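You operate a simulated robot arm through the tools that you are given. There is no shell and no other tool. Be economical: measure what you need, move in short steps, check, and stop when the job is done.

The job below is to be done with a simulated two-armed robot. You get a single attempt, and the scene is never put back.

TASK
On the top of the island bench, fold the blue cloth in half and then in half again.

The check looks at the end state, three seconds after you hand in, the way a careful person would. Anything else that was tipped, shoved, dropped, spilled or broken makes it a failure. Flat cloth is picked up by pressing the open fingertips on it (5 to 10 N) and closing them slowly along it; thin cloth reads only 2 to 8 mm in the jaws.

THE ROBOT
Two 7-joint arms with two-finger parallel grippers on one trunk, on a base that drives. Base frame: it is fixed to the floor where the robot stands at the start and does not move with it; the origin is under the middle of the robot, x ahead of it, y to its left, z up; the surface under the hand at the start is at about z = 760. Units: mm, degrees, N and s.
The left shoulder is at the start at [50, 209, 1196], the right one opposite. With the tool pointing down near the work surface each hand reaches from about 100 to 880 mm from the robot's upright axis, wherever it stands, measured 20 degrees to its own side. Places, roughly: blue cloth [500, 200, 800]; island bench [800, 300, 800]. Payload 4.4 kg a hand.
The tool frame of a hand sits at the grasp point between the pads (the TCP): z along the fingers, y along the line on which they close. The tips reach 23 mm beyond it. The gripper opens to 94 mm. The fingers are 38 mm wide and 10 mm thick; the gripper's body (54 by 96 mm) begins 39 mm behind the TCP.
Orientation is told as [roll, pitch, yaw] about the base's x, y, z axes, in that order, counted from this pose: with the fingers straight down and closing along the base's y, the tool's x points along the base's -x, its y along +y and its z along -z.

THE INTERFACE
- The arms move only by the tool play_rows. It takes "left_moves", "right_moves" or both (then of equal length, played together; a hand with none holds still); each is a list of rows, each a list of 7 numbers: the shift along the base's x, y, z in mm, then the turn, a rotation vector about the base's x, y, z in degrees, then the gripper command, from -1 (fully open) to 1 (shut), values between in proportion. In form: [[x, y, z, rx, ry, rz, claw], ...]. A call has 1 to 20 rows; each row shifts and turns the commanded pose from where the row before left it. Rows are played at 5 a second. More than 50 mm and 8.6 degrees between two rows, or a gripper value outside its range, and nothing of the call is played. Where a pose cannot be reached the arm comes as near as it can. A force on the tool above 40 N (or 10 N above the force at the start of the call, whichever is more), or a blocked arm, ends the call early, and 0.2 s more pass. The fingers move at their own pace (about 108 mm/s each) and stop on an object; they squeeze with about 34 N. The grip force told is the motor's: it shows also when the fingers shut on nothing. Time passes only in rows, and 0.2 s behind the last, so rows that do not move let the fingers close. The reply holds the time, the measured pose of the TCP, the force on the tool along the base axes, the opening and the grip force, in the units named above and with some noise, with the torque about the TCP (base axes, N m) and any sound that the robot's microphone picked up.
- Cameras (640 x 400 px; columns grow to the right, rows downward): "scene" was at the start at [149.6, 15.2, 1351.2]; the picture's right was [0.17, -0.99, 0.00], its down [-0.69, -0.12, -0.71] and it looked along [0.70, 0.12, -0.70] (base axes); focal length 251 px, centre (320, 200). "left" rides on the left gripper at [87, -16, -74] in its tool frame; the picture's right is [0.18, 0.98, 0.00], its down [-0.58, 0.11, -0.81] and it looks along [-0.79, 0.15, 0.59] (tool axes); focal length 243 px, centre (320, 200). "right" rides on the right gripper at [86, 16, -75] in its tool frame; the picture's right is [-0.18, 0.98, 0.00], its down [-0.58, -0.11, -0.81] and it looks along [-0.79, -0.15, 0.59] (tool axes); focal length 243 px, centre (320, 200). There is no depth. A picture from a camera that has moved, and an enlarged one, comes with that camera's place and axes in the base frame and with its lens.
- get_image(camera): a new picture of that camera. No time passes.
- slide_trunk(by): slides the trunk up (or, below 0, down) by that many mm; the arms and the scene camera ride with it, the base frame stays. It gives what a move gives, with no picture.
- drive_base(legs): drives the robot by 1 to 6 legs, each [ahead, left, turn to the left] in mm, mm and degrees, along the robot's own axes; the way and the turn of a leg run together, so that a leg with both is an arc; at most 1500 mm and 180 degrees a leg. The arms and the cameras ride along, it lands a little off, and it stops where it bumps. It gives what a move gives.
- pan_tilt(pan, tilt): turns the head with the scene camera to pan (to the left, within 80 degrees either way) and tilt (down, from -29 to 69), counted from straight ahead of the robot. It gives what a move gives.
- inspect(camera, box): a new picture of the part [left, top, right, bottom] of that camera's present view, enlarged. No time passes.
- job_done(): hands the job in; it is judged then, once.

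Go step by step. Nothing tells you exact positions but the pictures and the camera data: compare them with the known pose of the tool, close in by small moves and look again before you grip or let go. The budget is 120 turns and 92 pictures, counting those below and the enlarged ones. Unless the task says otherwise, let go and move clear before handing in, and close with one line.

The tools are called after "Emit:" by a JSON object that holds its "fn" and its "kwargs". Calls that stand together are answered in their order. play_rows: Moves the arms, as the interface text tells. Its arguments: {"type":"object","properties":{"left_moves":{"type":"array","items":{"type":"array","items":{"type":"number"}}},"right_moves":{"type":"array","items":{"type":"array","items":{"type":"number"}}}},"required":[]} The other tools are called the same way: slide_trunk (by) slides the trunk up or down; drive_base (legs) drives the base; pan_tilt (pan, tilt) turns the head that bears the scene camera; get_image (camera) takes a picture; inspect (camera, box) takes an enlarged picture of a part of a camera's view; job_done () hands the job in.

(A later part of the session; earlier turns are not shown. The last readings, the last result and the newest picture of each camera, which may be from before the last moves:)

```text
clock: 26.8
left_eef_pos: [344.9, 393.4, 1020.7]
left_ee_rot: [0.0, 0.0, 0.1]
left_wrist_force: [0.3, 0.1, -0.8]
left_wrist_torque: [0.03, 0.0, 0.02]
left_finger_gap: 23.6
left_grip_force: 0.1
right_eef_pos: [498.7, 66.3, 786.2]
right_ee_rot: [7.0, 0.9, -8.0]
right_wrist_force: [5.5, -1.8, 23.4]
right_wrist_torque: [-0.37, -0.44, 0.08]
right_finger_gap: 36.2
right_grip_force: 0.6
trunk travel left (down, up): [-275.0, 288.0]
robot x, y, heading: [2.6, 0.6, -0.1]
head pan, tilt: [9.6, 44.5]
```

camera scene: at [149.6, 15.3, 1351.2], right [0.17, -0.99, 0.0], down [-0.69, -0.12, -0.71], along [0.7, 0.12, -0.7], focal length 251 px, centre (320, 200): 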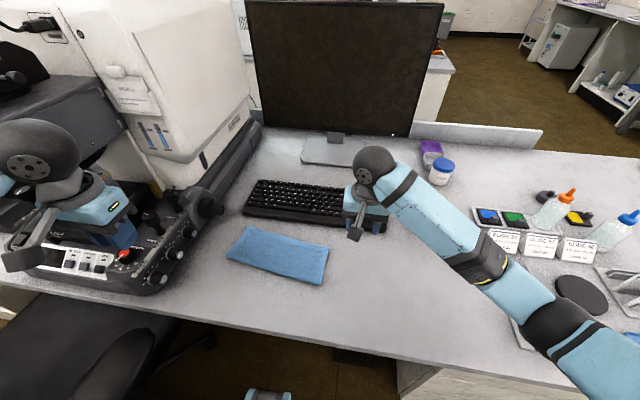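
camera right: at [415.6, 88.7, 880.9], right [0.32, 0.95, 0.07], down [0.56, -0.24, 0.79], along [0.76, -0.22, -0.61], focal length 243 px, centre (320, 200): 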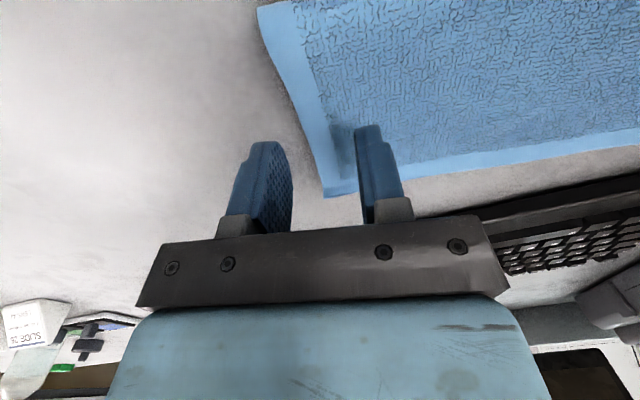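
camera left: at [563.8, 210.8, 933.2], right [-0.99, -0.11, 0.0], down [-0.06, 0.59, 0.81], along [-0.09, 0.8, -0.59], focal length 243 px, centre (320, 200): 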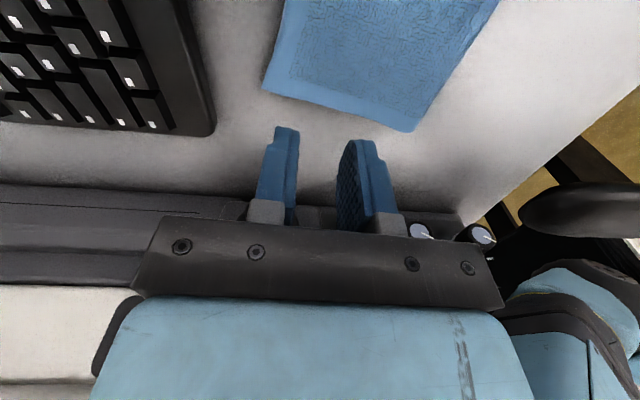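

Slightly too much force; I'll ease off, then close slowly while moving inward so the inner finger stays put and the outer one sweeps both edges in.

Emit:
{"fn": "play_rows", "kwargs": {"right_moves": [[0, 0, 0.8, 0, 0, 0, 0.23], [0.15, 1.1, 0, -0.4, 0, 0, 0.28], [0.15, 1.1, 0, -0.4, 0, 0, 0.33], [0.15, 1.1, 0, -0.4, 0, 0, 0.38], [0.15, 1.1, 0, -0.4, 0, 0, 0.43], [0.15, 1.1, 0, -0.4, 0, 0, 0.48]]}}

Emit:
{"fn": "inspect", "kwargs": {"camera": "right", "box": [200, 80, 440, 230]}}

```text
clock: 28.2
left_eef_pos: [343.7, 393.1, 1020.5]
left_ee_rot: [0.0, 0.0, 0.0]
left_wrist_force: [0.7, 0.2, -0.8]
left_wrist_torque: [0.01, -0.03, 0.0]
left_finger_gap: 23.4
left_grip_force: 0.0
right_eef_pos: [499.2, 70.7, 787.3]
right_ee_rot: [5.0, 0.7, -7.9]
right_wrist_force: [-1.6, -2.3, 12.3]
right_wrist_torque: [0.11, -0.01, 0.01]
right_finger_gap: 23.5
right_grip_force: 0.0
trunk travel left (down, up): [-275.0, 288.0]
robot x, y, heading: [1.3, 0.8, -0.4]
head pan, tilt: [9.6, 44.5]
```

```text
2.67 times, centred on (320, 155) of right
camera zoom: at [415.5, 92.3, 862.9], right [0.32, 0.94, 0.08], down [0.56, -0.26, 0.79], along [0.76, -0.21, -0.61], focal length 647 px, centre (320, 320)
```

zoom: 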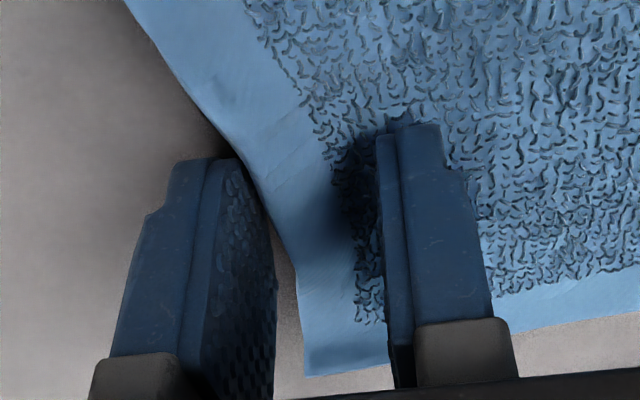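

The outer finger has risen above the bench a little; I'll roll back to put it on the bench before sweeping under the edge.

Emit:
{"fn": "play_rows", "kwargs": {"right_moves": [[0, 0, 0, 4, 0, 0, 0.47], [0, 0, -0.5, 2, 0, 0, 0.47], [0, 0, 0, 0, 0, 0, 0.47]]}}

```text
clock: 29.0
left_eef_pos: [343.5, 393.7, 1020.4]
left_ee_rot: [0.1, 0.1, 0.0]
left_wrist_force: [-0.1, 0.2, -0.1]
left_wrist_torque: [-0.01, -0.04, 0.01]
left_finger_gap: 23.3
left_grip_force: 0.1
right_eef_pos: [500.0, 71.3, 787.0]
right_ee_rot: [10.9, 1.4, -7.9]
right_wrist_force: [-0.8, -6.1, 18.0]
right_wrist_torque: [-0.49, -0.25, -0.07]
right_finger_gap: 25.7
right_grip_force: 0.7
trunk travel left (down, up): [-275.0, 288.0]
robot x, y, heading: [-2.1, -0.4, 0.0]
head pan, tilt: [9.6, 44.5]
```

Emit:
{"fn": "play_rows", "kwargs": {"right_moves": [[0.15, 1.1, 0.1, 0, 0, 0, 0.52], [0.15, 1.1, -0.1, 0, 0, 0, 0.57], [0.15, 1.1, -0.1, 0, 0, 0, 0.62], [0.15, 1.1, -0.1, 0, 0, 0, 0.67], [0.15, 1.1, -0.1, 0, 0, 0, 0.72]]}}

Emit:
{"fn": "inspect", "kwargs": {"camera": "right", "box": [200, 80, 440, 230]}}

```text
clock: 30.2
left_eef_pos: [344.2, 394.3, 1020.9]
left_ee_rot: [-0.1, 0.0, 0.0]
left_wrist_force: [0.4, -0.2, -0.2]
left_wrist_torque: [-0.01, 0.01, -0.02]
left_finger_gap: 23.6
left_grip_force: 0.0
right_eef_pos: [498.4, 75.7, 786.7]
right_ee_rot: [11.0, 1.5, -7.9]
right_wrist_force: [-4.6, -3.7, 13.8]
right_wrist_torque: [-0.05, 0.02, -0.06]
right_finger_gap: 13.9
right_grip_force: 0.7
trunk travel left (down, up): [-275.0, 288.0]
robot x, y, heading: [-1.1, 0.1, -0.1]
head pan, tilt: [9.6, 44.5]
```

```text
2.67 times, centred on (320, 155) of right
camera zoom: at [415.6, 89.7, 864.1], right [0.32, 0.93, 0.18], down [0.56, -0.34, 0.76], along [0.76, -0.14, -0.63], focal length 647 px, centre (320, 320)
```

zoom: 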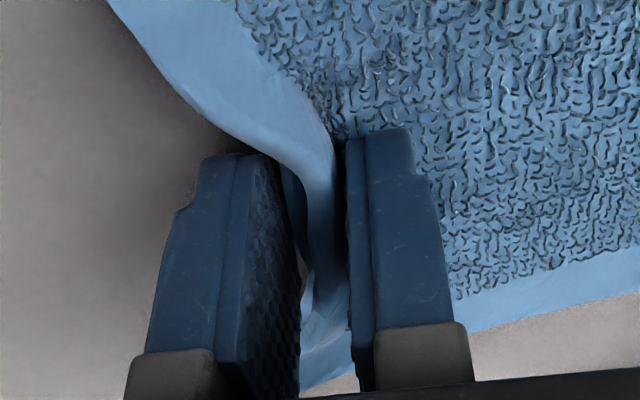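

Both edges are buckling up between the fingers. I'll finish closing.

Emit:
{"fn": "play_rows", "kwargs": {"right_moves": [[0.15, 1.1, -0.1, 0, 0, 0, 0.77], [0.15, 1.1, -0.1, 0, 0, 0, 0.82], [0.15, 1.1, 0, 0, 0, 0, 0.88], [0.15, 0.5, 0, 0, 0, 0, 0.94], [0, 0, 0, 0, 0, 0, 1], [0, 0, 0, 0, 0, 0, 1], [0, 0, 0, 0, 0, 0, 1], [0, 0, 10, 0, 0, 0, 1], [0, 0, 10, 0, 0, 0, 1], [0, 0, 10, 0, 0, 0, 1], [0, 0, 10, 0, 0, 0, 1], [0, 0, 0, 0, 0, 0, 1]]}}

Emit:
{"fn": "get_image", "kwargs": {"camera": "right"}}

Emit:
{"fn": "inspect", "kwargs": {"camera": "scene", "box": [220, 200, 380, 300]}}

Emit:
{"fn": "get_image", "kwargs": {"camera": "left"}}

```text
clock: 32.8
left_eef_pos: [345.1, 394.0, 1019.4]
left_ee_rot: [-0.1, 0.1, 0.0]
left_wrist_force: [0.6, -0.1, -0.4]
left_wrist_torque: [0.03, 0.02, 0.0]
left_finger_gap: 23.5
left_grip_force: 0.0
right_eef_pos: [500.7, 74.2, 820.2]
right_ee_rot: [10.1, 1.5, -8.2]
right_wrist_force: [0.3, -0.2, 0.0]
right_wrist_torque: [0.01, -0.01, 0.0]
right_finger_gap: 5.0
right_grip_force: 33.8
trunk travel left (down, up): [-275.0, 288.0]
robot x, y, heading: [-0.7, 1.1, 0.2]
head pan, tilt: [9.6, 44.5]
```

```text
54 pictures are left
camera right: at [418.4, 88.0, 898.0], right [0.32, 0.93, 0.17], down [0.56, -0.33, 0.76], along [0.76, -0.15, -0.63], focal length 243 px, centre (320, 200)
```

right: 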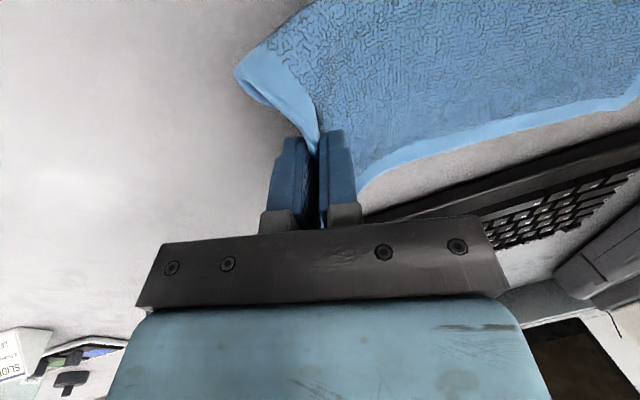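

```text
4.00 times, centred on (300, 250) of scene
camera zoom: at [149.6, 15.2, 1351.2], right [0.17, -0.99, 0.0], down [-0.69, -0.12, -0.71], along [0.7, 0.12, -0.7], focal length 1005 px, centre (400, 0)
```

zoom: 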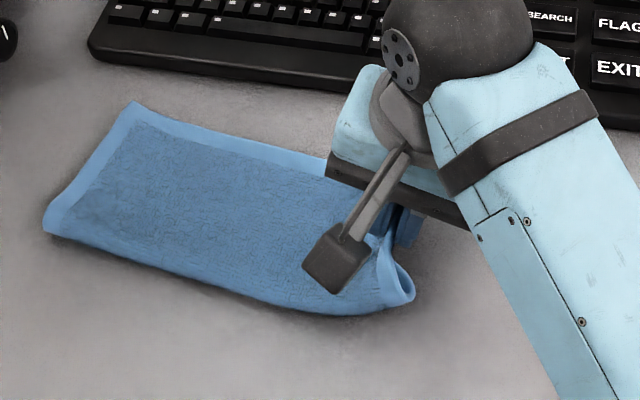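

```text
52 pictures are left
camera left: at [258.1, 377.4, 1094.7], right [-0.18, 0.98, 0.0], down [0.58, 0.11, 0.81], along [0.79, 0.15, -0.59], focal length 243 px, centre (320, 200)
```

left: 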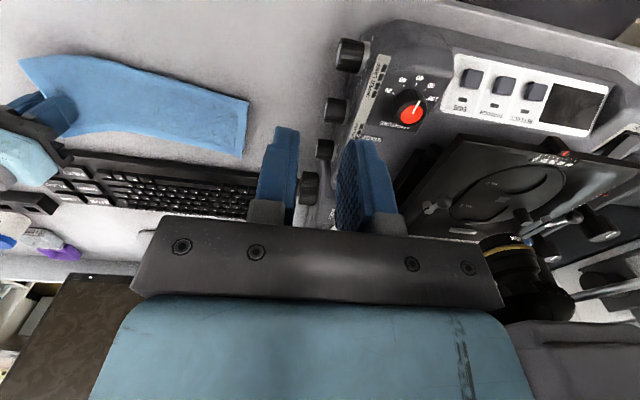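

The jaw reads 5 mm and the near folded corner lifts with it. I'll lift and move inward a bit more, then check that both layers came along.

Emit:
{"fn": "play_rows", "kwargs": {"right_moves": [[0.5, 5, 10, -1, 0, 0, 1], [0.5, 5, 10, -1, 0, 0, 1], [1, 7, 10, -1, 0, 0, 1], [1, 8, 10, -1, 0, 0, 1], [1, 10, 8, -1, 0, 0, 1], [0, 0, 0, 0, 0, 0, 1]]}}

Emit:
{"fn": "get_image", "kwargs": {"camera": "right"}}

Emit:
{"fn": "inspect", "kwargs": {"camera": "scene", "box": [220, 190, 380, 290]}}

Emit:
{"fn": "inspect", "kwargs": {"camera": "left", "box": [0, 0, 280, 175]}}

```text
clock: 34.2
left_eef_pos: [344.8, 393.1, 1020.6]
left_ee_rot: [0.0, 0.0, 0.0]
left_wrist_force: [0.0, 0.0, -1.3]
left_wrist_torque: [0.01, 0.0, 0.01]
left_finger_gap: 23.7
left_grip_force: 0.1
right_eef_pos: [510.0, 104.0, 867.2]
right_ee_rot: [4.8, 0.6, -8.6]
right_wrist_force: [-0.3, 1.2, 0.2]
right_wrist_torque: [0.04, -0.04, -0.01]
right_finger_gap: 5.0
right_grip_force: 33.9
trunk travel left (down, up): [-275.0, 288.0]
robot x, y, heading: [0.8, 2.2, -0.2]
head pan, tilt: [9.6, 44.5]
```

```text
51 pictures are left
camera right: at [426.3, 126.4, 942.6], right [0.33, 0.94, 0.08], down [0.56, -0.26, 0.79], along [0.76, -0.21, -0.61], focal length 243 px, centre (320, 200)
```

right: 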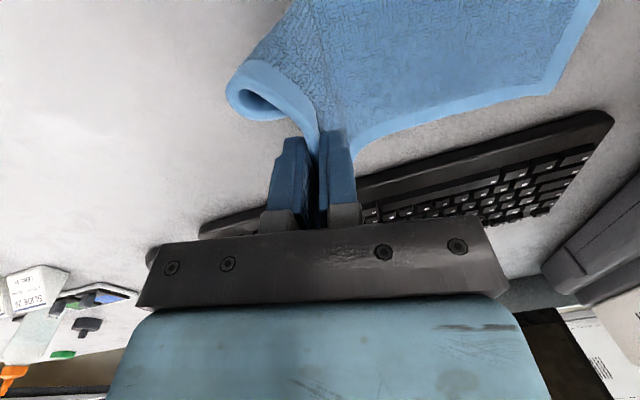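

```text
4.00 times, centred on (300, 240) of scene
camera zoom: at [149.7, 14.6, 1351.2], right [0.17, -0.99, 0.0], down [-0.69, -0.12, -0.71], along [0.7, 0.12, -0.7], focal length 1005 px, centre (400, 40)
```

zoom: 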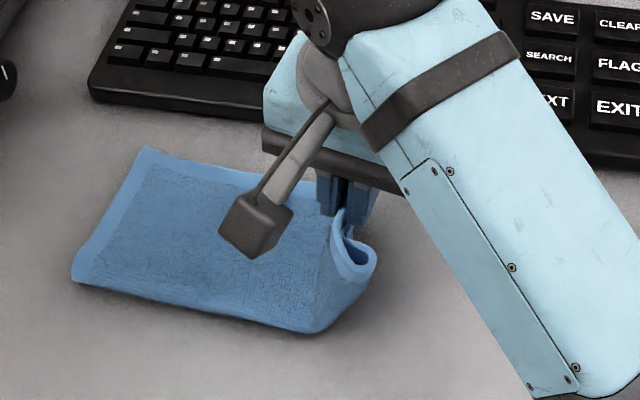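

```text
2.29 times, centred on (140, 88) of left
camera zoom: at [258.1, 376.9, 1094.9], right [-0.18, 0.98, 0.0], down [0.58, 0.11, 0.81], along [0.79, 0.15, -0.59], focal length 555 px, centre (731, 457)
```

zoom: 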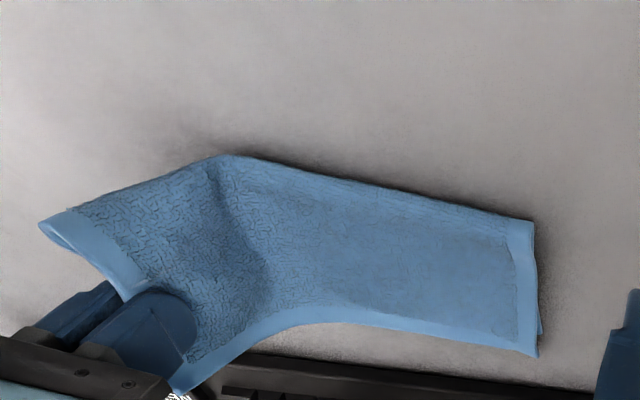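

Both layers are up, and the cloth slid slightly; its left edge is now at y≈287, centred at x≈532. I'll carry the right edge over in an arc and stop short to check.

Emit:
{"fn": "play_rows", "kwargs": {"right_moves": [[2, 12, 5, -0.5, 0, 0.5, 1], [2, 14, 6, -0.5, 0, 0.5, 1], [2, 14, 6, -0.5, 0, 0.5, 1], [2, 14, 4, -0.5, 0, 0.5, 1], [2, 15, 2, -0.5, 0, 0.5, 1], [2, 15, 0, -0.5, 0, 0.5, 1], [2, 15, -3, -0.5, 0, 0.5, 1], [2, 15, -6, -0.5, 0, 0.5, 1], [2, 14, -9, -0.5, 0, 0.5, 1], [2, 12, -10, -0.5, 0, 0.5, 1], [0, 0, 0, 0, 0, 0, 1]]}}

Emit:
{"fn": "get_image", "kwargs": {"camera": "right"}}

Emit:
{"fn": "get_image", "kwargs": {"camera": "scene"}}

Emit:
{"fn": "inspect", "kwargs": {"camera": "left", "box": [0, 0, 280, 175]}}

```text
clock: 36.6
left_eef_pos: [345.9, 392.6, 1019.8]
left_ee_rot: [0.1, 0.0, 0.1]
left_wrist_force: [0.2, 0.3, -0.4]
left_wrist_torque: [-0.01, -0.04, -0.02]
left_finger_gap: 23.6
left_grip_force: 0.1
right_eef_pos: [536.9, 236.9, 858.7]
right_ee_rot: [-0.1, 0.3, -4.6]
right_wrist_force: [0.3, -0.9, -0.4]
right_wrist_torque: [0.02, 0.0, -0.09]
right_finger_gap: 5.1
right_grip_force: 34.1
trunk travel left (down, up): [-275.0, 288.0]
robot x, y, heading: [-2.2, -0.1, -0.0]
head pan, tilt: [9.6, 44.5]
```

```text
48 pictures are left
camera right: at [453.4, 260.6, 933.7], right [0.26, 0.97, 0.0], down [0.57, -0.15, 0.8], along [0.78, -0.21, -0.59], focal length 243 px, centre (320, 200)
```

right: 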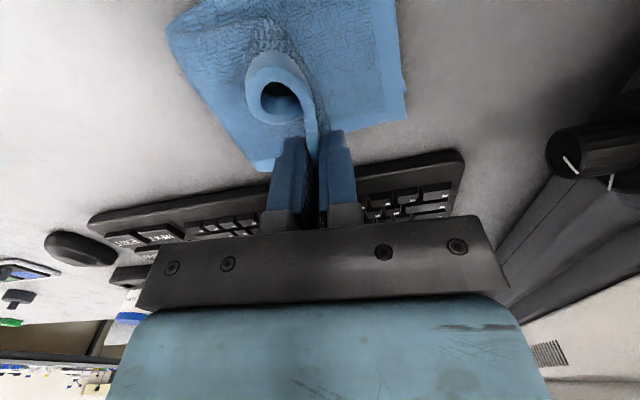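

```text
47 pictures are left
camera scene: at [149.6, 14.9, 1351.2], right [0.17, -0.99, 0.0], down [-0.69, -0.12, -0.71], along [0.7, 0.12, -0.7], focal length 251 px, centre (320, 200)
```

scene: 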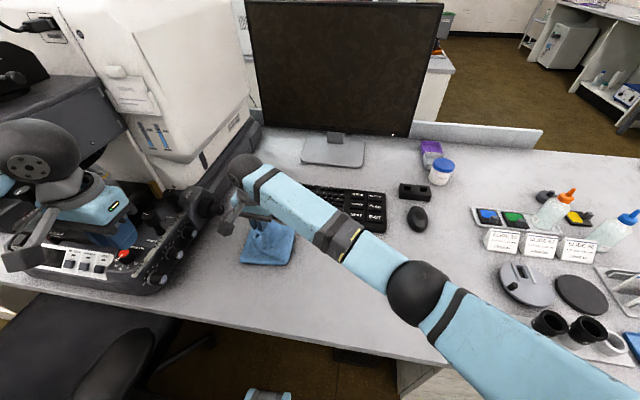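

```text
2.29 times, centred on (140, 88) of left
camera zoom: at [258.1, 377.1, 1094.8], right [-0.18, 0.98, 0.0], down [0.58, 0.11, 0.81], along [0.79, 0.15, -0.59], focal length 555 px, centre (731, 457)
```

zoom: 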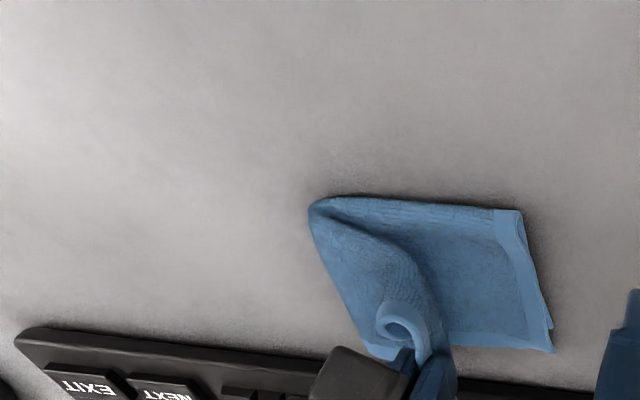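

The flap is nearly over, with its open corner curled like a tube; the cloth has turned a few degrees. I'll finish over the left edge at about (526,276), yawing to match, and lower.

Emit:
{"fn": "play_rows", "kwargs": {"right_moves": [[-2, 8, -4, 0, 0, 1.5, 1], [-2, 8, -6, 0, 0, 1.5, 1], [-2, 8, -8, 0, 0, 1.5, 1], [-2, 7, -10, 0, 0, 1.5, 1], [-2, 6, -10, 0, 0, 1.5, 1], [-1, 3, -10, 0, 0, 1.5, 1], [0, 0, -8, 0, 0, 0, 1], [0, 0, 0, 0, 0, 0, 1]]}}

Emit:
{"fn": "get_image", "kwargs": {"camera": "right"}}

Emit:
{"fn": "inspect", "kwargs": {"camera": "left", "box": [0, 0, 280, 175]}}

Emit:
{"fn": "inspect", "kwargs": {"camera": "scene", "box": [200, 190, 360, 290]}}

```text
clock: 38.4
left_eef_pos: [344.0, 394.1, 1019.5]
left_ee_rot: [0.0, 0.0, 0.0]
left_wrist_force: [0.2, 0.0, 0.8]
left_wrist_torque: [-0.02, 0.02, 0.0]
left_finger_gap: 23.3
left_grip_force: 0.0
right_eef_pos: [523.0, 275.0, 805.3]
right_ee_rot: [1.0, 0.3, 5.9]
right_wrist_force: [1.2, 0.0, 2.9]
right_wrist_torque: [-0.01, 0.03, -0.11]
right_finger_gap: 4.8
right_grip_force: 34.2
right hand out of reach, approached as far as the arm can: row 4, 5
trunk travel left (down, up): [-275.0, 288.0]
robot x, y, heading: [-0.3, -0.9, -0.1]
head pan, tilt: [9.6, 44.5]
```

```text
45 pictures are left
camera right: at [436.4, 280.6, 879.8], right [0.08, 1.0, 0.02], down [0.6, -0.06, 0.8], along [0.8, -0.06, -0.6], focal length 243 px, centre (320, 200)
```

right: 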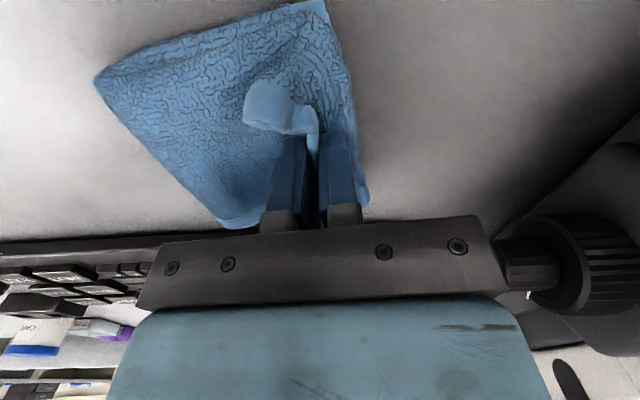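

```text
2.29 times, centred on (140, 88) of left
camera zoom: at [257.8, 377.3, 1094.9], right [-0.18, 0.98, 0.0], down [0.58, 0.11, 0.81], along [0.79, 0.15, -0.59], focal length 555 px, centre (731, 457)
```

zoom: 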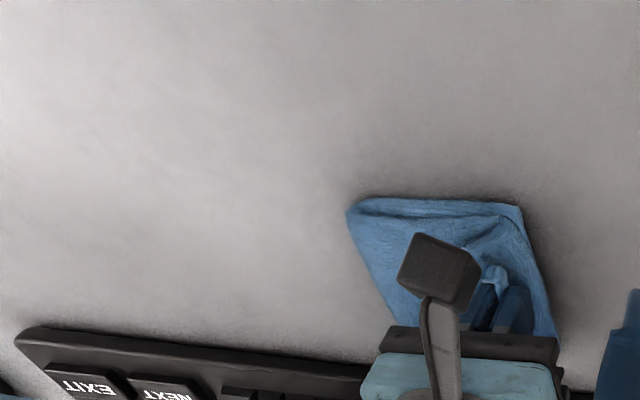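

```text
4.00 times, centred on (280, 240) of scene
camera zoom: at [149.4, 15.1, 1351.3], right [0.17, -0.99, 0.0], down [-0.69, -0.12, -0.71], along [0.7, 0.12, -0.7], focal length 1005 px, centre (480, 40)
```

zoom: 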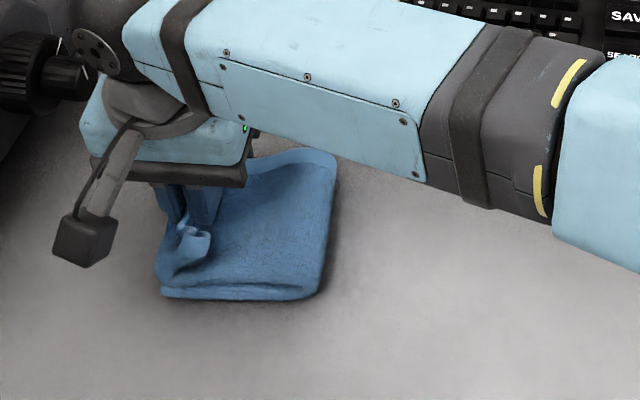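

The flap is over the left edge. I'll release it slowly, raise and withdraw, then look at the result.

Emit:
{"fn": "play_rows", "kwargs": {"right_moves": [[0, 0, -4, 0, 0, 0, 1], [0, 0, 0, 0, 0, 0, 0.8], [0, 0, 0, 0, 0, 0, 0.65], [0, 0, 0, 0, 0, 0, 0.55], [0, 0, 0, 0, 0, 0, 0.5], [0, 0, 8, 0, 0, 0, 0.5], [0, 0, 15, 0, 0, 0, 0.5], [0, 0, 20, 0, 0, 0, 0.5], [0, 0, 30, 0, 0, 0, 0.5], [0, -20, 30, 0, 0, 0, 0.5], [0, -30, 20, 0, 0, 0, 0.5], [0, -40, 0, 0, 0, 0, 0.5], [0, -40, 0, 0, 0, 0, 0.5], [0, -40, 0, 0, 0, 0, 0.5], [0, -40, 0, 0, 0, 0, 0.5], [0, 0, 0, 0, 0, 0, 0.5]]}}

Emit:
{"fn": "inspect", "kwargs": {"camera": "left", "box": [0, 0, 280, 175]}}

Emit:
{"fn": "inspect", "kwargs": {"camera": "scene", "box": [200, 190, 360, 290]}}

```text
clock: 41.8
left_eef_pos: [345.9, 395.1, 1019.2]
left_ee_rot: [-0.1, 0.1, 0.1]
left_wrist_force: [-0.3, -0.1, 0.9]
left_wrist_torque: [0.01, 0.03, 0.03]
left_finger_gap: 23.4
left_grip_force: 0.1
right_eef_pos: [523.6, 64.3, 923.8]
right_ee_rot: [0.9, 0.4, 5.9]
right_wrist_force: [0.1, 1.1, 1.8]
right_wrist_torque: [0.0, 0.01, -0.02]
right_finger_gap: 23.4
right_grip_force: 0.0
trunk travel left (down, up): [-275.0, 288.0]
robot x, y, heading: [-0.0, 0.9, 0.3]
head pan, tilt: [9.6, 44.5]
```

```text
2.29 times, centred on (140, 88) of left
camera zoom: at [257.9, 378.1, 1094.4], right [-0.18, 0.98, 0.0], down [0.58, 0.11, 0.81], along [0.79, 0.15, -0.59], focal length 555 px, centre (731, 457)
```

zoom: 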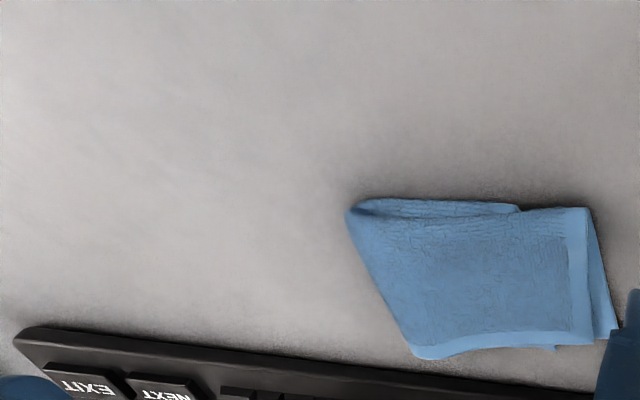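

```text
4.00 times, centred on (280, 240) of scene
camera zoom: at [149.5, 16.1, 1351.2], right [0.17, -0.99, 0.0], down [-0.69, -0.12, -0.71], along [0.7, 0.12, -0.7], focal length 1005 px, centre (480, 40)
```

zoom: 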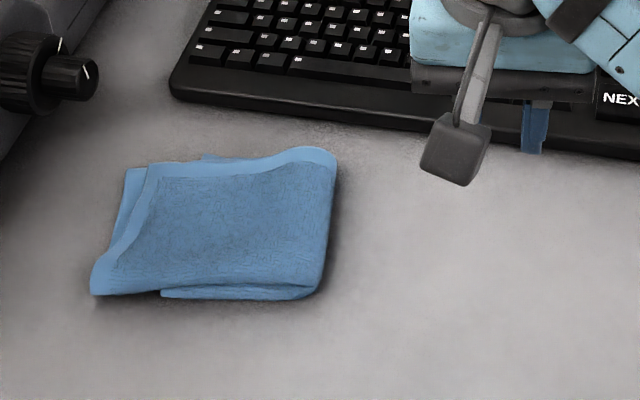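

The second fold is made, but the flap overshoots the base by 40–50 mm on the left (base left edge y≈290, flap edge y≈330–350), so the halves don't match. I'll raise the trunk to free the left elbow, then use the left hand to re-lay the flap further right.

Emit:
{"fn": "slide_trunk", "kwargs": {"by": 120}}

Emit:
{"fn": "play_rows", "kwargs": {"left_moves": [[20, -8, -15, 0, 0, 0, 0.23], [20, -8, -15, 0, 0, 0, 0.23], [20, -8, -15, 0, 0, 0, 0.23], [20, -8, -15, 0, 0, 0, 0.23], [20, -8, -20, 0, 0, 0, 0.23], [20, -8, -20, 0, 0, 0, 0.23], [20, -6, -20, 0, 0, 0, 0.23], [19, -4, -30, 0, 0, -4, 0.23], [0, -2, -30, 0, 0, -4, 0.23], [0, 0, -30, 0, 0, -4, 0.23], [0, 0, -20, 0, 0, 0, 0.23], [0, 0, 0, 0, 0, 0, 0.23]]}}

Emit:
{"fn": "get_image", "kwargs": {"camera": "scene"}}

Emit:
{"fn": "get_image", "kwargs": {"camera": "left"}}

```text
clock: 43.3
left_eef_pos: [345.6, 393.3, 1139.4]
left_ee_rot: [0.1, 0.1, 0.0]
left_wrist_force: [0.2, -0.1, -0.3]
left_wrist_torque: [0.01, 0.02, -0.03]
left_finger_gap: 23.4
left_grip_force: 0.2
right_eef_pos: [522.7, 66.1, 1043.4]
right_ee_rot: [0.9, 0.4, 5.8]
right_wrist_force: [-0.1, 0.5, -0.1]
right_wrist_torque: [0.05, 0.02, 0.01]
right_finger_gap: 23.6
right_grip_force: 0.0
trunk travel left (down, up): [-395.0, 168.0]
robot x, y, heading: [-0.0, 2.4, -0.2]
head pan, tilt: [9.6, 44.5]
```

```text
clock: 45.9
left_eef_pos: [503.8, 334.0, 909.6]
left_ee_rot: [0.0, 0.0, -11.9]
left_wrist_force: [-0.4, 1.1, 0.4]
left_wrist_torque: [-0.01, 0.03, 0.03]
left_finger_gap: 36.3
left_grip_force: 0.1
right_eef_pos: [522.9, 65.4, 1045.7]
right_ee_rot: [1.0, 0.4, 5.9]
right_wrist_force: [0.0, -0.2, -0.5]
right_wrist_torque: [-0.01, 0.0, -0.02]
right_finger_gap: 23.5
right_grip_force: 0.0
trunk travel left (down, up): [-395.0, 168.0]
robot x, y, heading: [-2.4, -1.3, 0.1]
head pan, tilt: [9.6, 44.5]
```

```text
40 pictures are left
camera scene: at [149.6, 15.1, 1471.2], right [0.17, -0.99, 0.0], down [-0.69, -0.12, -0.71], along [0.7, 0.12, -0.7], focal length 251 px, centre (320, 200)
```

scene: 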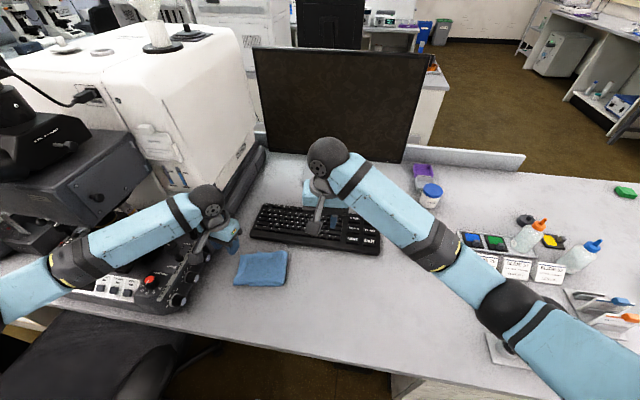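

```text
39 pictures are left
camera left: at [415.4, 335.8, 984.6], right [0.02, 1.0, 0.0], down [0.59, -0.01, 0.81], along [0.81, -0.02, -0.59], focal length 243 px, centre (320, 200)
```

left: 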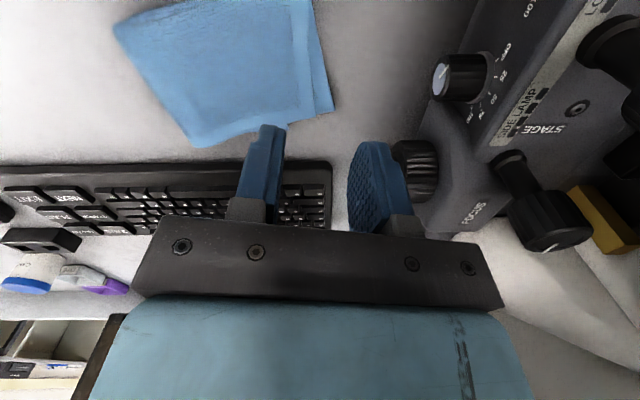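

The flap's left edge at x≈505 lies at about y 325–336. I'll align the left hand (yaw +3°, outer finger slightly lower) and descend to just above.

Emit:
{"fn": "play_rows", "kwargs": {"left_moves": [[0, 0, -15, 0, 0, 5, 0.15], [0, 0, -20, 0, 0, 5, 0.15], [1, 0, -20, 0, 0, 5, 0.15], [0, 0, -20, -4, 0, 0, 0.15], [0, 0, -20, -3, 0, 0, 0.15], [0, 0, -10, 0, 0, 0, 0.15], [0, 0, 0, 0, 0, 0, 0.15]]}}

Emit:
{"fn": "get_image", "kwargs": {"camera": "left"}}

Emit:
{"fn": "get_image", "kwargs": {"camera": "scene"}}

```text
clock: 47.5
left_eef_pos: [505.1, 335.2, 804.9]
left_ee_rot: [-7.0, 0.4, 3.0]
left_wrist_force: [-0.5, 0.7, 0.0]
left_wrist_torque: [-0.02, -0.02, -0.01]
left_finger_gap: 40.0
left_grip_force: 0.0
right_eef_pos: [523.2, 66.2, 1045.1]
right_ee_rot: [0.9, 0.4, 5.8]
right_wrist_force: [-0.5, 0.0, 0.2]
right_wrist_torque: [-0.03, 0.0, -0.02]
right_finger_gap: 23.4
right_grip_force: 0.2
trunk travel left (down, up): [-395.0, 168.0]
robot x, y, heading: [-0.4, -0.9, -0.1]
head pan, tilt: [9.6, 44.5]
```

```text
38 pictures are left
camera left: at [418.9, 321.9, 881.3], right [-0.24, 0.96, -0.12], down [0.58, 0.24, 0.78], along [0.78, 0.12, -0.61], focal length 243 px, centre (320, 200)
```

left: 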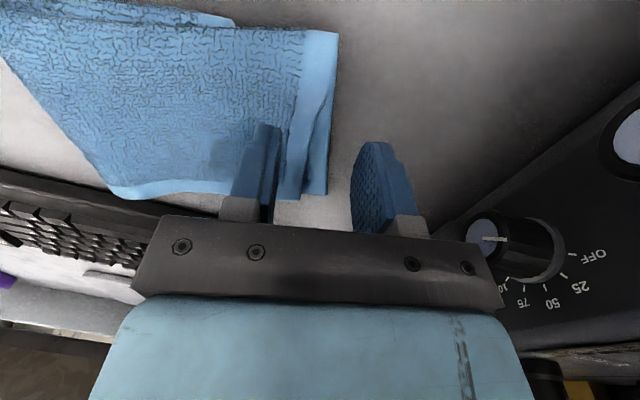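

```text
37 pictures are left
camera scene: at [149.6, 15.2, 1471.2], right [0.17, -0.99, 0.0], down [-0.69, -0.12, -0.71], along [0.7, 0.12, -0.7], focal length 251 px, centre (320, 200)
```

scene: 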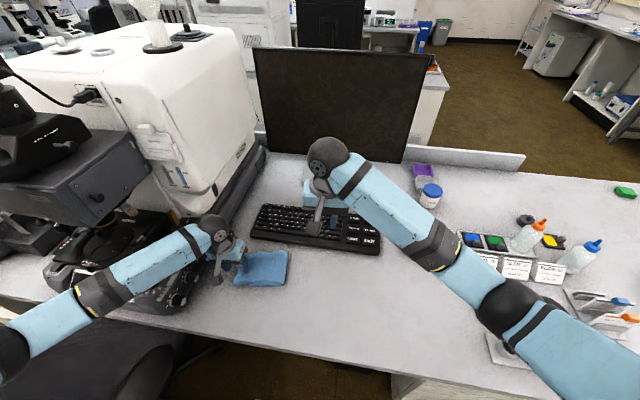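

Edge is between the fingers and the pose tracks well. I'll lower to contact.

Emit:
{"fn": "play_rows", "kwargs": {"left_moves": [[0, 0, -6, 0, 0, 0, 0.15], [0, 0, -6, 0, 0, 0, 0.15], [0, 0, -2, 0, 0, 0, 0.15], [0, 0, -1, 0, 0, 0, 0.15], [0, 0, 0, 0, 0, 0, 0.15]]}}

```text
clock: 48.7
left_eef_pos: [505.5, 334.6, 788.7]
left_ee_rot: [-7.0, 0.4, 3.0]
left_wrist_force: [-0.2, 0.1, 0.9]
left_wrist_torque: [-0.01, 0.01, -0.02]
left_finger_gap: 40.1
left_grip_force: 0.1
right_eef_pos: [523.8, 64.0, 1044.6]
right_ee_rot: [1.0, 0.5, 5.9]
right_wrist_force: [0.0, -0.5, 0.1]
right_wrist_torque: [0.0, -0.03, 0.0]
right_finger_gap: 23.6
right_grip_force: 0.0
trunk travel left (down, up): [-395.0, 168.0]
robot x, y, heading: [0.7, 1.4, -0.2]
head pan, tilt: [9.6, 44.5]
```

Emit:
{"fn": "play_rows", "kwargs": {"left_moves": [[0, 0, -1, 0, 0, 0, 0.15], [0, 0, -1, 0, 0, 0, 0.15], [0, 0, 0, 0, 0, 0, 0.15]]}}

```text
clock: 49.5
left_eef_pos: [504.4, 334.5, 787.7]
left_ee_rot: [-7.0, 0.4, 3.1]
left_wrist_force: [0.6, -1.0, 2.5]
left_wrist_torque: [-0.04, -0.01, 0.0]
left_finger_gap: 40.1
left_grip_force: 0.5
right_eef_pos: [522.3, 64.9, 1043.6]
right_ee_rot: [1.0, 0.4, 5.9]
right_wrist_force: [-0.6, -0.4, -0.1]
right_wrist_torque: [-0.02, 0.01, -0.01]
right_finger_gap: 23.5
right_grip_force: 0.0
trunk travel left (down, up): [-395.0, 168.0]
robot x, y, heading: [0.1, 2.3, -0.0]
head pan, tilt: [9.6, 44.5]
```

Emit:
{"fn": "play_rows", "kwargs": {"left_moves": [[0, 0, -1, -2, 0, 0, 0.15], [0, 0, -0.5, 0, 0, 0, 0.15], [0, 0, 0, 0, 0, 0, 0.15]]}}

```text
clock: 50.3
left_eef_pos: [505.2, 335.7, 786.7]
left_ee_rot: [-8.9, 0.4, 3.0]
left_wrist_force: [-1.3, 2.7, 11.9]
left_wrist_torque: [0.33, -0.14, 0.06]
left_finger_gap: 40.7
left_grip_force: 1.4
right_eef_pos: [522.4, 65.8, 1046.2]
right_ee_rot: [0.9, 0.3, 6.1]
right_wrist_force: [-0.2, 0.0, -0.1]
right_wrist_torque: [-0.03, 0.0, 0.01]
right_finger_gap: 23.7
right_grip_force: 0.0
trunk travel left (down, up): [-395.0, 168.0]
robot x, y, heading: [2.6, 2.0, -0.0]
head pan, tilt: [9.6, 44.5]
```

The outer finger rests on the bench. I'll close slowly while moving inward.

Emit:
{"fn": "play_rows", "kwargs": {"left_moves": [[0, -1.1, 0, 0, 0, 0, 0.2], [0, -1.1, -0.1, 0, 0, 0, 0.25], [0, -1.1, -0.1, 0, 0, 0, 0.3], [0, -1.1, -0.1, 0, 0, 0, 0.35], [0, -1.1, -0.1, 0, 0, 0, 0.4], [0, -1.1, -0.1, 0, 0, 0, 0.45], [0, -1.1, -0.1, 0, 0, 0, 0.5], [0, -1.1, -0.1, 0, 0, 0, 0.55]]}}

Emit:
{"fn": "get_image", "kwargs": {"camera": "left"}}

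```text
clock: 52.1
left_eef_pos: [504.6, 326.2, 786.2]
left_ee_rot: [-8.9, 0.5, 3.1]
left_wrist_force: [-0.4, 2.0, 6.8]
left_wrist_torque: [-0.07, 0.0, 0.01]
left_finger_gap: 21.0
left_grip_force: 0.0
right_eef_pos: [522.3, 65.3, 1044.5]
right_ee_rot: [1.0, 0.3, 5.9]
right_wrist_force: [-0.2, -0.1, 0.7]
right_wrist_torque: [-0.01, 0.04, 0.03]
right_finger_gap: 23.5
right_grip_force: 0.0
trunk travel left (down, up): [-395.0, 168.0]
robot x, y, heading: [-2.1, 0.5, 0.1]
head pan, tilt: [9.6, 44.5]
```

```text
36 pictures are left
camera left: at [418.5, 316.2, 863.5], right [-0.24, 0.96, -0.15], down [0.57, 0.26, 0.77], along [0.78, 0.1, -0.61], focal length 243 px, centre (320, 200)
```

left: 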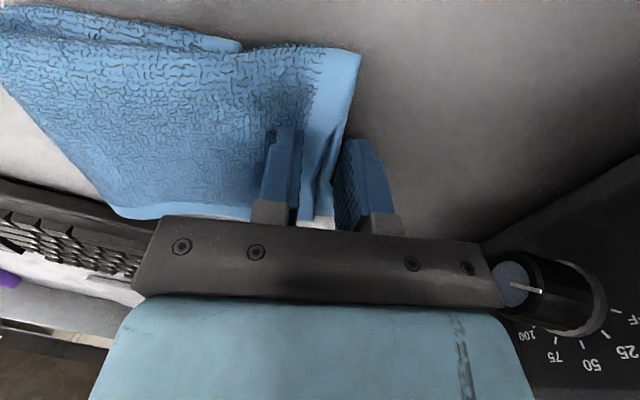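

Emit:
{"fn": "play_rows", "kwargs": {"left_moves": [[0, -1.1, -0.1, -1, 0, 0, 0.6], [0, -1.1, -0.1, -1, 0, 0, 0.65], [0, -1.1, -0.1, 0, 0, 0, 0.7], [0, -1.1, -0.1, 0, 0, 0, 0.75], [0, -1.1, -0.1, 0, 0, 0, 0.8], [0, -1.1, 0, 0, 0, 0, 0.86], [0, -0.5, 0, 0, 0, 0, 0.93], [0, 0, 0, 0, 0, 0, 1], [0, 0, 0, 0, 0, 0, 1], [0, 0, 0, 0, 0, 0, 1]]}}

Emit:
{"fn": "get_image", "kwargs": {"camera": "left"}}

```text
clock: 54.3
left_eef_pos: [504.6, 318.9, 785.7]
left_ee_rot: [-10.9, 0.5, 3.0]
left_wrist_force: [-0.7, -1.5, 19.2]
left_wrist_torque: [-0.17, -0.03, 0.03]
left_finger_gap: 5.4
left_grip_force: 34.3
right_eef_pos: [521.4, 64.6, 1046.6]
right_ee_rot: [1.0, 0.2, 5.9]
right_wrist_force: [0.5, -0.1, -0.4]
right_wrist_torque: [0.04, 0.01, 0.03]
right_finger_gap: 23.4
right_grip_force: 0.0
trunk travel left (down, up): [-395.0, 168.0]
robot x, y, heading: [-0.6, 2.3, -0.3]
head pan, tilt: [9.6, 44.5]
```

```text
35 pictures are left
camera left: at [418.3, 310.9, 864.0], right [-0.24, 0.95, -0.18], down [0.57, 0.29, 0.77], along [0.78, 0.07, -0.62], focal length 243 px, centre (320, 200)
```

left: 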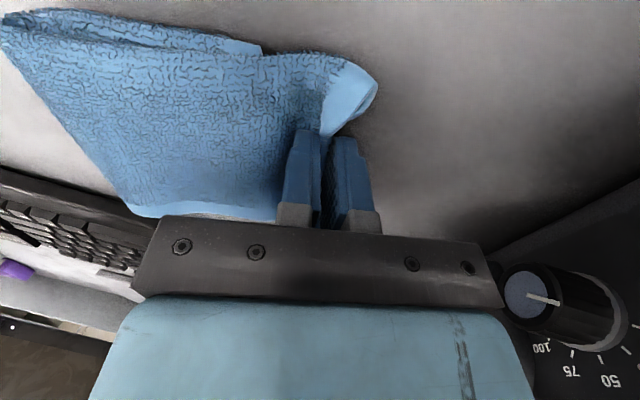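

Gripped at 5.4 mm. I'll peel the flap up and to the right so the fold line can move out, keeping the right hand clear, then look.

Emit:
{"fn": "play_rows", "kwargs": {"left_moves": [[0, -4, 15, 1.3, 0, 0, 1], [2, -10, 18, 1.3, 0, 0, 1], [2, -14, 18, 1.3, 0, 0, 1], [2, -16, 16, 1.3, 0, 0, 1], [2, -18, 12, 1.3, 0, 0, 1], [2, -20, 8, 1.3, 0, 0, 1], [2, -20, 4, 1.3, 0, 0, 1], [2, -15, 0, 1.3, 0, 0, 1], [0, 0, 0, 0, 0, 0, 1]], "right_moves": [[0, -10, 0, 0, 0, 0, 0.5], [0, -10, 0, 0, 0, 0, 0.5], [0, -10, 0, 0, 0, 0, 0.5], [0, -10, 0, 0, 0, 0, 0.5], [0, -10, 0, 0, 0, 0, 0.5], [0, -10, 0, 0, 0, 0, 1], [0, 0, 0, 0, 0, 0, 1], [0, 0, 0, 0, 0, 0, 1], [0, 0, 0, 0, 0, 0, 1]]}}

Emit:
{"fn": "inspect", "kwargs": {"camera": "scene", "box": [200, 190, 360, 290]}}

Emit:
{"fn": "get_image", "kwargs": {"camera": "left"}}

Emit:
{"fn": "get_image", "kwargs": {"camera": "right"}}

```text
clock: 56.3
left_eef_pos: [519.1, 200.6, 876.2]
left_ee_rot: [-0.6, 0.1, 3.1]
left_wrist_force: [-0.5, -0.4, -0.5]
left_wrist_torque: [-0.09, -0.03, 0.03]
left_finger_gap: 4.8
left_grip_force: 33.8
right_eef_pos: [523.7, 5.2, 1044.6]
right_ee_rot: [0.8, 0.4, 5.9]
right_wrist_force: [-0.9, 0.3, 0.0]
right_wrist_torque: [0.0, 0.0, 0.03]
right_finger_gap: 0.2
right_grip_force: 33.9
trunk travel left (down, up): [-395.0, 168.0]
robot x, y, heading: [-3.4, -3.0, 0.3]
head pan, tilt: [9.6, 44.5]
```

```text
4.00 times, centred on (280, 240) of scene
camera zoom: at [149.5, 15.6, 1471.2], right [0.17, -0.99, 0.0], down [-0.69, -0.12, -0.71], along [0.7, 0.12, -0.7], focal length 1005 px, centre (480, 40)
```

zoom: 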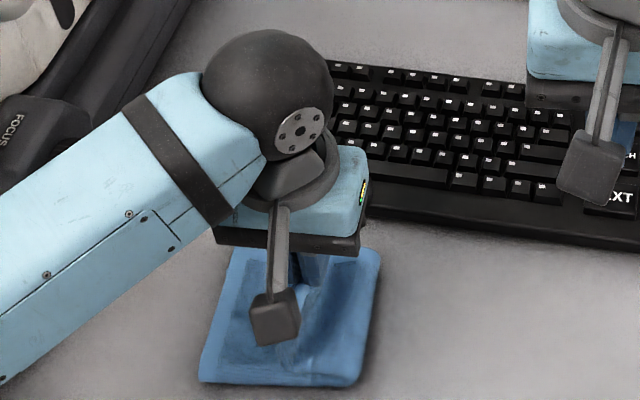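

```text
33 pictures are left
camera left: at [432.8, 180.8, 951.3], right [-0.24, 0.97, -0.01], down [0.58, 0.15, 0.8], along [0.78, 0.18, -0.59], focal length 243 px, centre (320, 200)
```

left: 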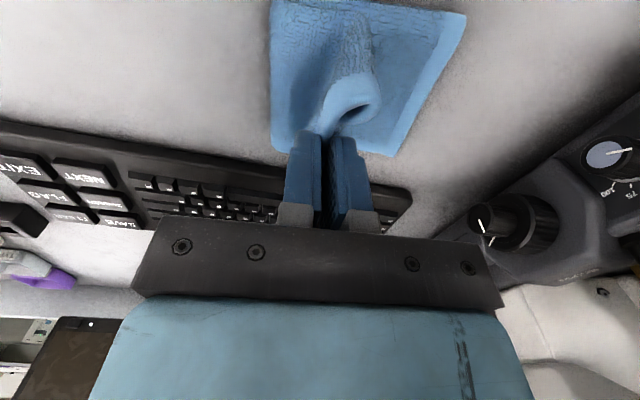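

```text
32 pictures are left
camera right: at [435.8, 11.3, 1119.3], right [0.08, 1.0, 0.01], down [0.6, -0.06, 0.8], along [0.8, -0.06, -0.6], focal length 243 px, centre (320, 200)
```

right: 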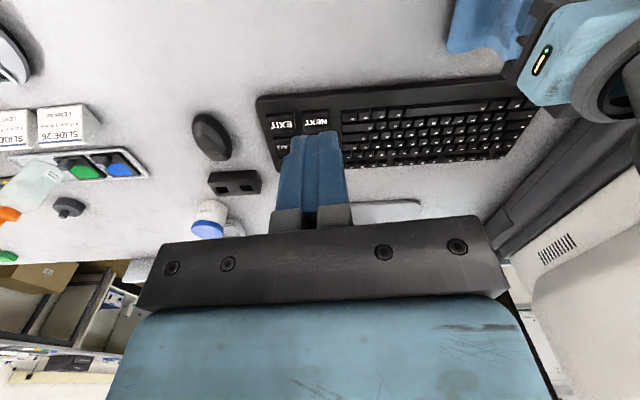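

Peeling moved the fold line out to y≈166–176 with the base's left edge near y 282–292. I'll peel about 25 mm more, then re-lay the flap with its edge over the base's left edge.

Emit:
{"fn": "play_rows", "kwargs": {"left_moves": [[0, -13, 0, 0, 0, 0, 1], [0, -13, -2, 0, 0, 0, 1], [0, 0, -2, 0, 0, 0, 1], [0, 10, 0, 0, 0, 0, 1], [0, 14, -3, 0, 0, 0, 1], [0, 14, -6, 0, 0, 0, 1], [0, 14, -10, 0, 0, 0, 1], [0, 14, -13, 0, 0, 0, 1], [0, 12, -14, 0, 0, 0, 1], [0, 8, -14, 0, 0, 0, 1], [0, 5, -10, 0, 0, 0, 1], [0, 0, 0, 0, 0, 0, 1]]}}

Emit:
{"fn": "inspect", "kwargs": {"camera": "scene", "box": [200, 190, 360, 290]}}

Emit:
{"fn": "get_image", "kwargs": {"camera": "left"}}

Emit:
{"fn": "inspect", "kwargs": {"camera": "right", "box": [400, 0, 640, 150]}}

```text
clock: 58.9
left_eef_pos: [518.5, 266.7, 801.8]
left_ee_rot: [-0.6, 0.0, 3.0]
left_wrist_force: [-0.3, -0.2, 1.5]
left_wrist_torque: [-0.12, 0.01, 0.04]
left_finger_gap: 4.6
left_grip_force: 34.2
right_eef_pos: [523.1, 5.3, 1044.5]
right_ee_rot: [1.0, 0.5, 5.9]
right_wrist_force: [0.2, -0.4, 0.9]
right_wrist_torque: [0.05, -0.01, -0.02]
right_finger_gap: 0.1
right_grip_force: 34.2
trunk travel left (down, up): [-395.0, 168.0]
robot x, y, heading: [3.5, -3.0, -0.2]
head pan, tilt: [9.6, 44.5]
```

```text
4.00 times, centred on (280, 240) of scene
camera zoom: at [149.5, 15.1, 1471.2], right [0.17, -0.99, 0.0], down [-0.69, -0.12, -0.71], along [0.7, 0.12, -0.7], focal length 1005 px, centre (480, 40)
```

zoom: 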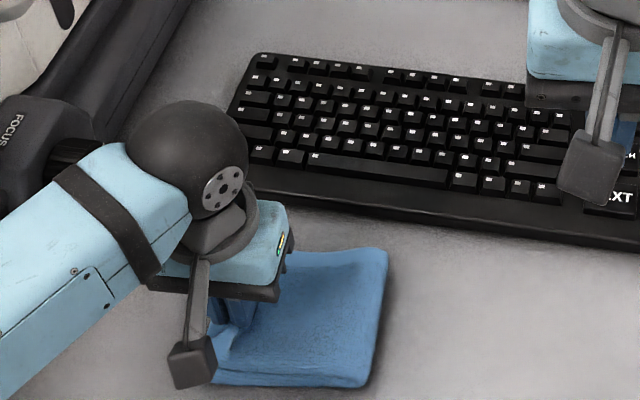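

```text
30 pictures are left
camera left: at [433.0, 245.7, 877.1], right [-0.24, 0.97, -0.01], down [0.58, 0.15, 0.8], along [0.78, 0.18, -0.59], focal length 243 px, centre (320, 200)
```

left: 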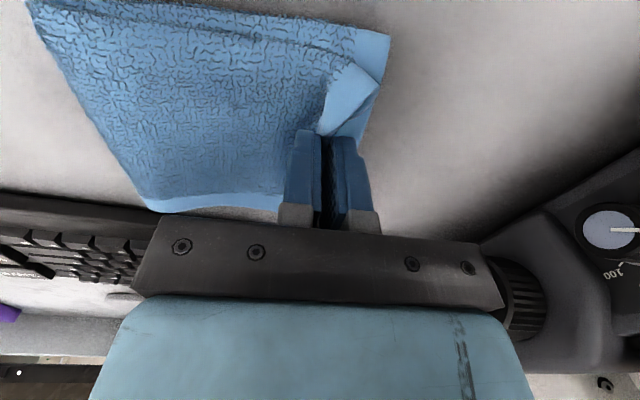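

```text
2.67 times, centred on (520, 75) of right
camera zoom: at [435.8, 10.9, 1119.3], right [0.08, 1.0, 0.02], down [0.6, -0.06, 0.8], along [0.8, -0.06, -0.6], focal length 647 px, centre (-213, 533)
```

zoom: 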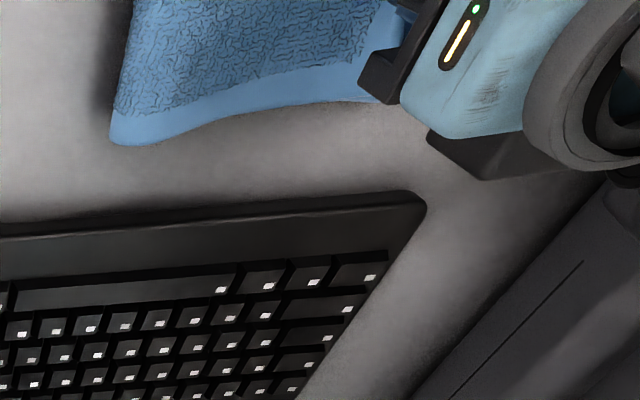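

Very good alignment now: base spans about y 160–282 and the flap lies inside it. I'll ease it 10 mm to the right, lower, release gently and lift straight up.

Emit:
{"fn": "play_rows", "kwargs": {"left_moves": [[0, -5, -3, 0, 0, 0, 1], [0, -5, -4, 0, 0, 0, 1], [0, 0, -3, 0, 0, 0, 1], [0, 0, 0, 0, 0, 0, 0.85], [0, 0, 0, 0, 0, 0, 0.75], [0, 0, 0, 0, 0, 0, 0.65], [0, 0, 0, 0, 0, 0, 0.6], [0, 0, 5, 0, 0, 0, 0.6], [0, 0, 10, 0, 0, 0, 0.6], [0, 0, 20, 0, 0, 0, 0.6], [0, 0, 30, 0, 0, 0, 0.6], [0, 0, 30, 0, 0, 0, 0.6], [-20, 20, 20, 0, 0, 0, 0.6], [-30, 30, 10, 0, 0, 0, 0.6], [-30, 20, 10, 0, 0, 0, 0.6], [-30, 10, 10, 0, 0, 0, 0.6], [0, 0, 0, 0, 0, 0, 0.6]]}}

Emit:
{"fn": "inspect", "kwargs": {"camera": "scene", "box": [200, 190, 360, 290]}}

Emit:
{"fn": "get_image", "kwargs": {"camera": "left"}}

```text
clock: 62.5
left_eef_pos: [408.3, 335.3, 936.2]
left_ee_rot: [-0.5, 0.0, 3.0]
left_wrist_force: [-0.3, 0.4, -0.4]
left_wrist_torque: [-0.01, 0.02, 0.0]
left_finger_gap: 18.8
left_grip_force: 0.1
right_eef_pos: [523.8, 4.7, 1045.2]
right_ee_rot: [1.0, 0.4, 5.9]
right_wrist_force: [-0.1, 0.0, -0.8]
right_wrist_torque: [-0.01, -0.02, -0.01]
right_finger_gap: 0.0
right_grip_force: 33.7
trunk travel left (down, up): [-395.0, 168.0]
robot x, y, heading: [-0.6, 0.1, 0.0]
head pan, tilt: [9.6, 44.5]
```

```text
4.00 times, centred on (280, 240) of scene
camera zoom: at [150.4, 14.9, 1471.1], right [0.17, -0.99, 0.0], down [-0.69, -0.12, -0.71], along [0.7, 0.12, -0.7], focal length 1005 px, centre (480, 40)
```

zoom: 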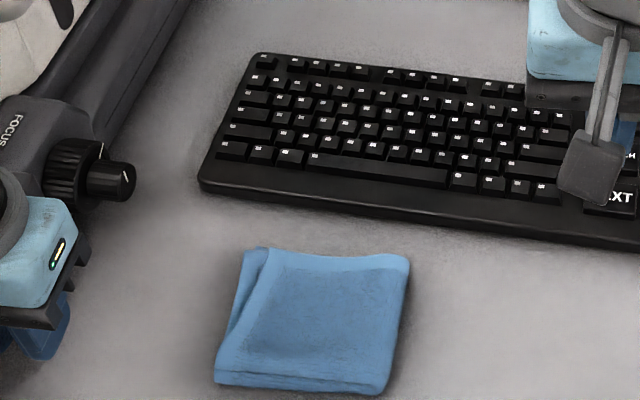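

```text
27 pictures are left
camera left: at [322.7, 315.5, 1011.7], right [-0.24, 0.97, -0.01], down [0.58, 0.15, 0.8], along [0.78, 0.18, -0.59], focal length 243 px, centre (320, 200)
```

left: 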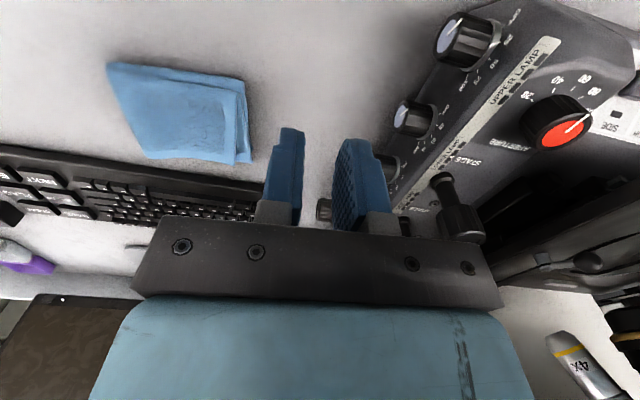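

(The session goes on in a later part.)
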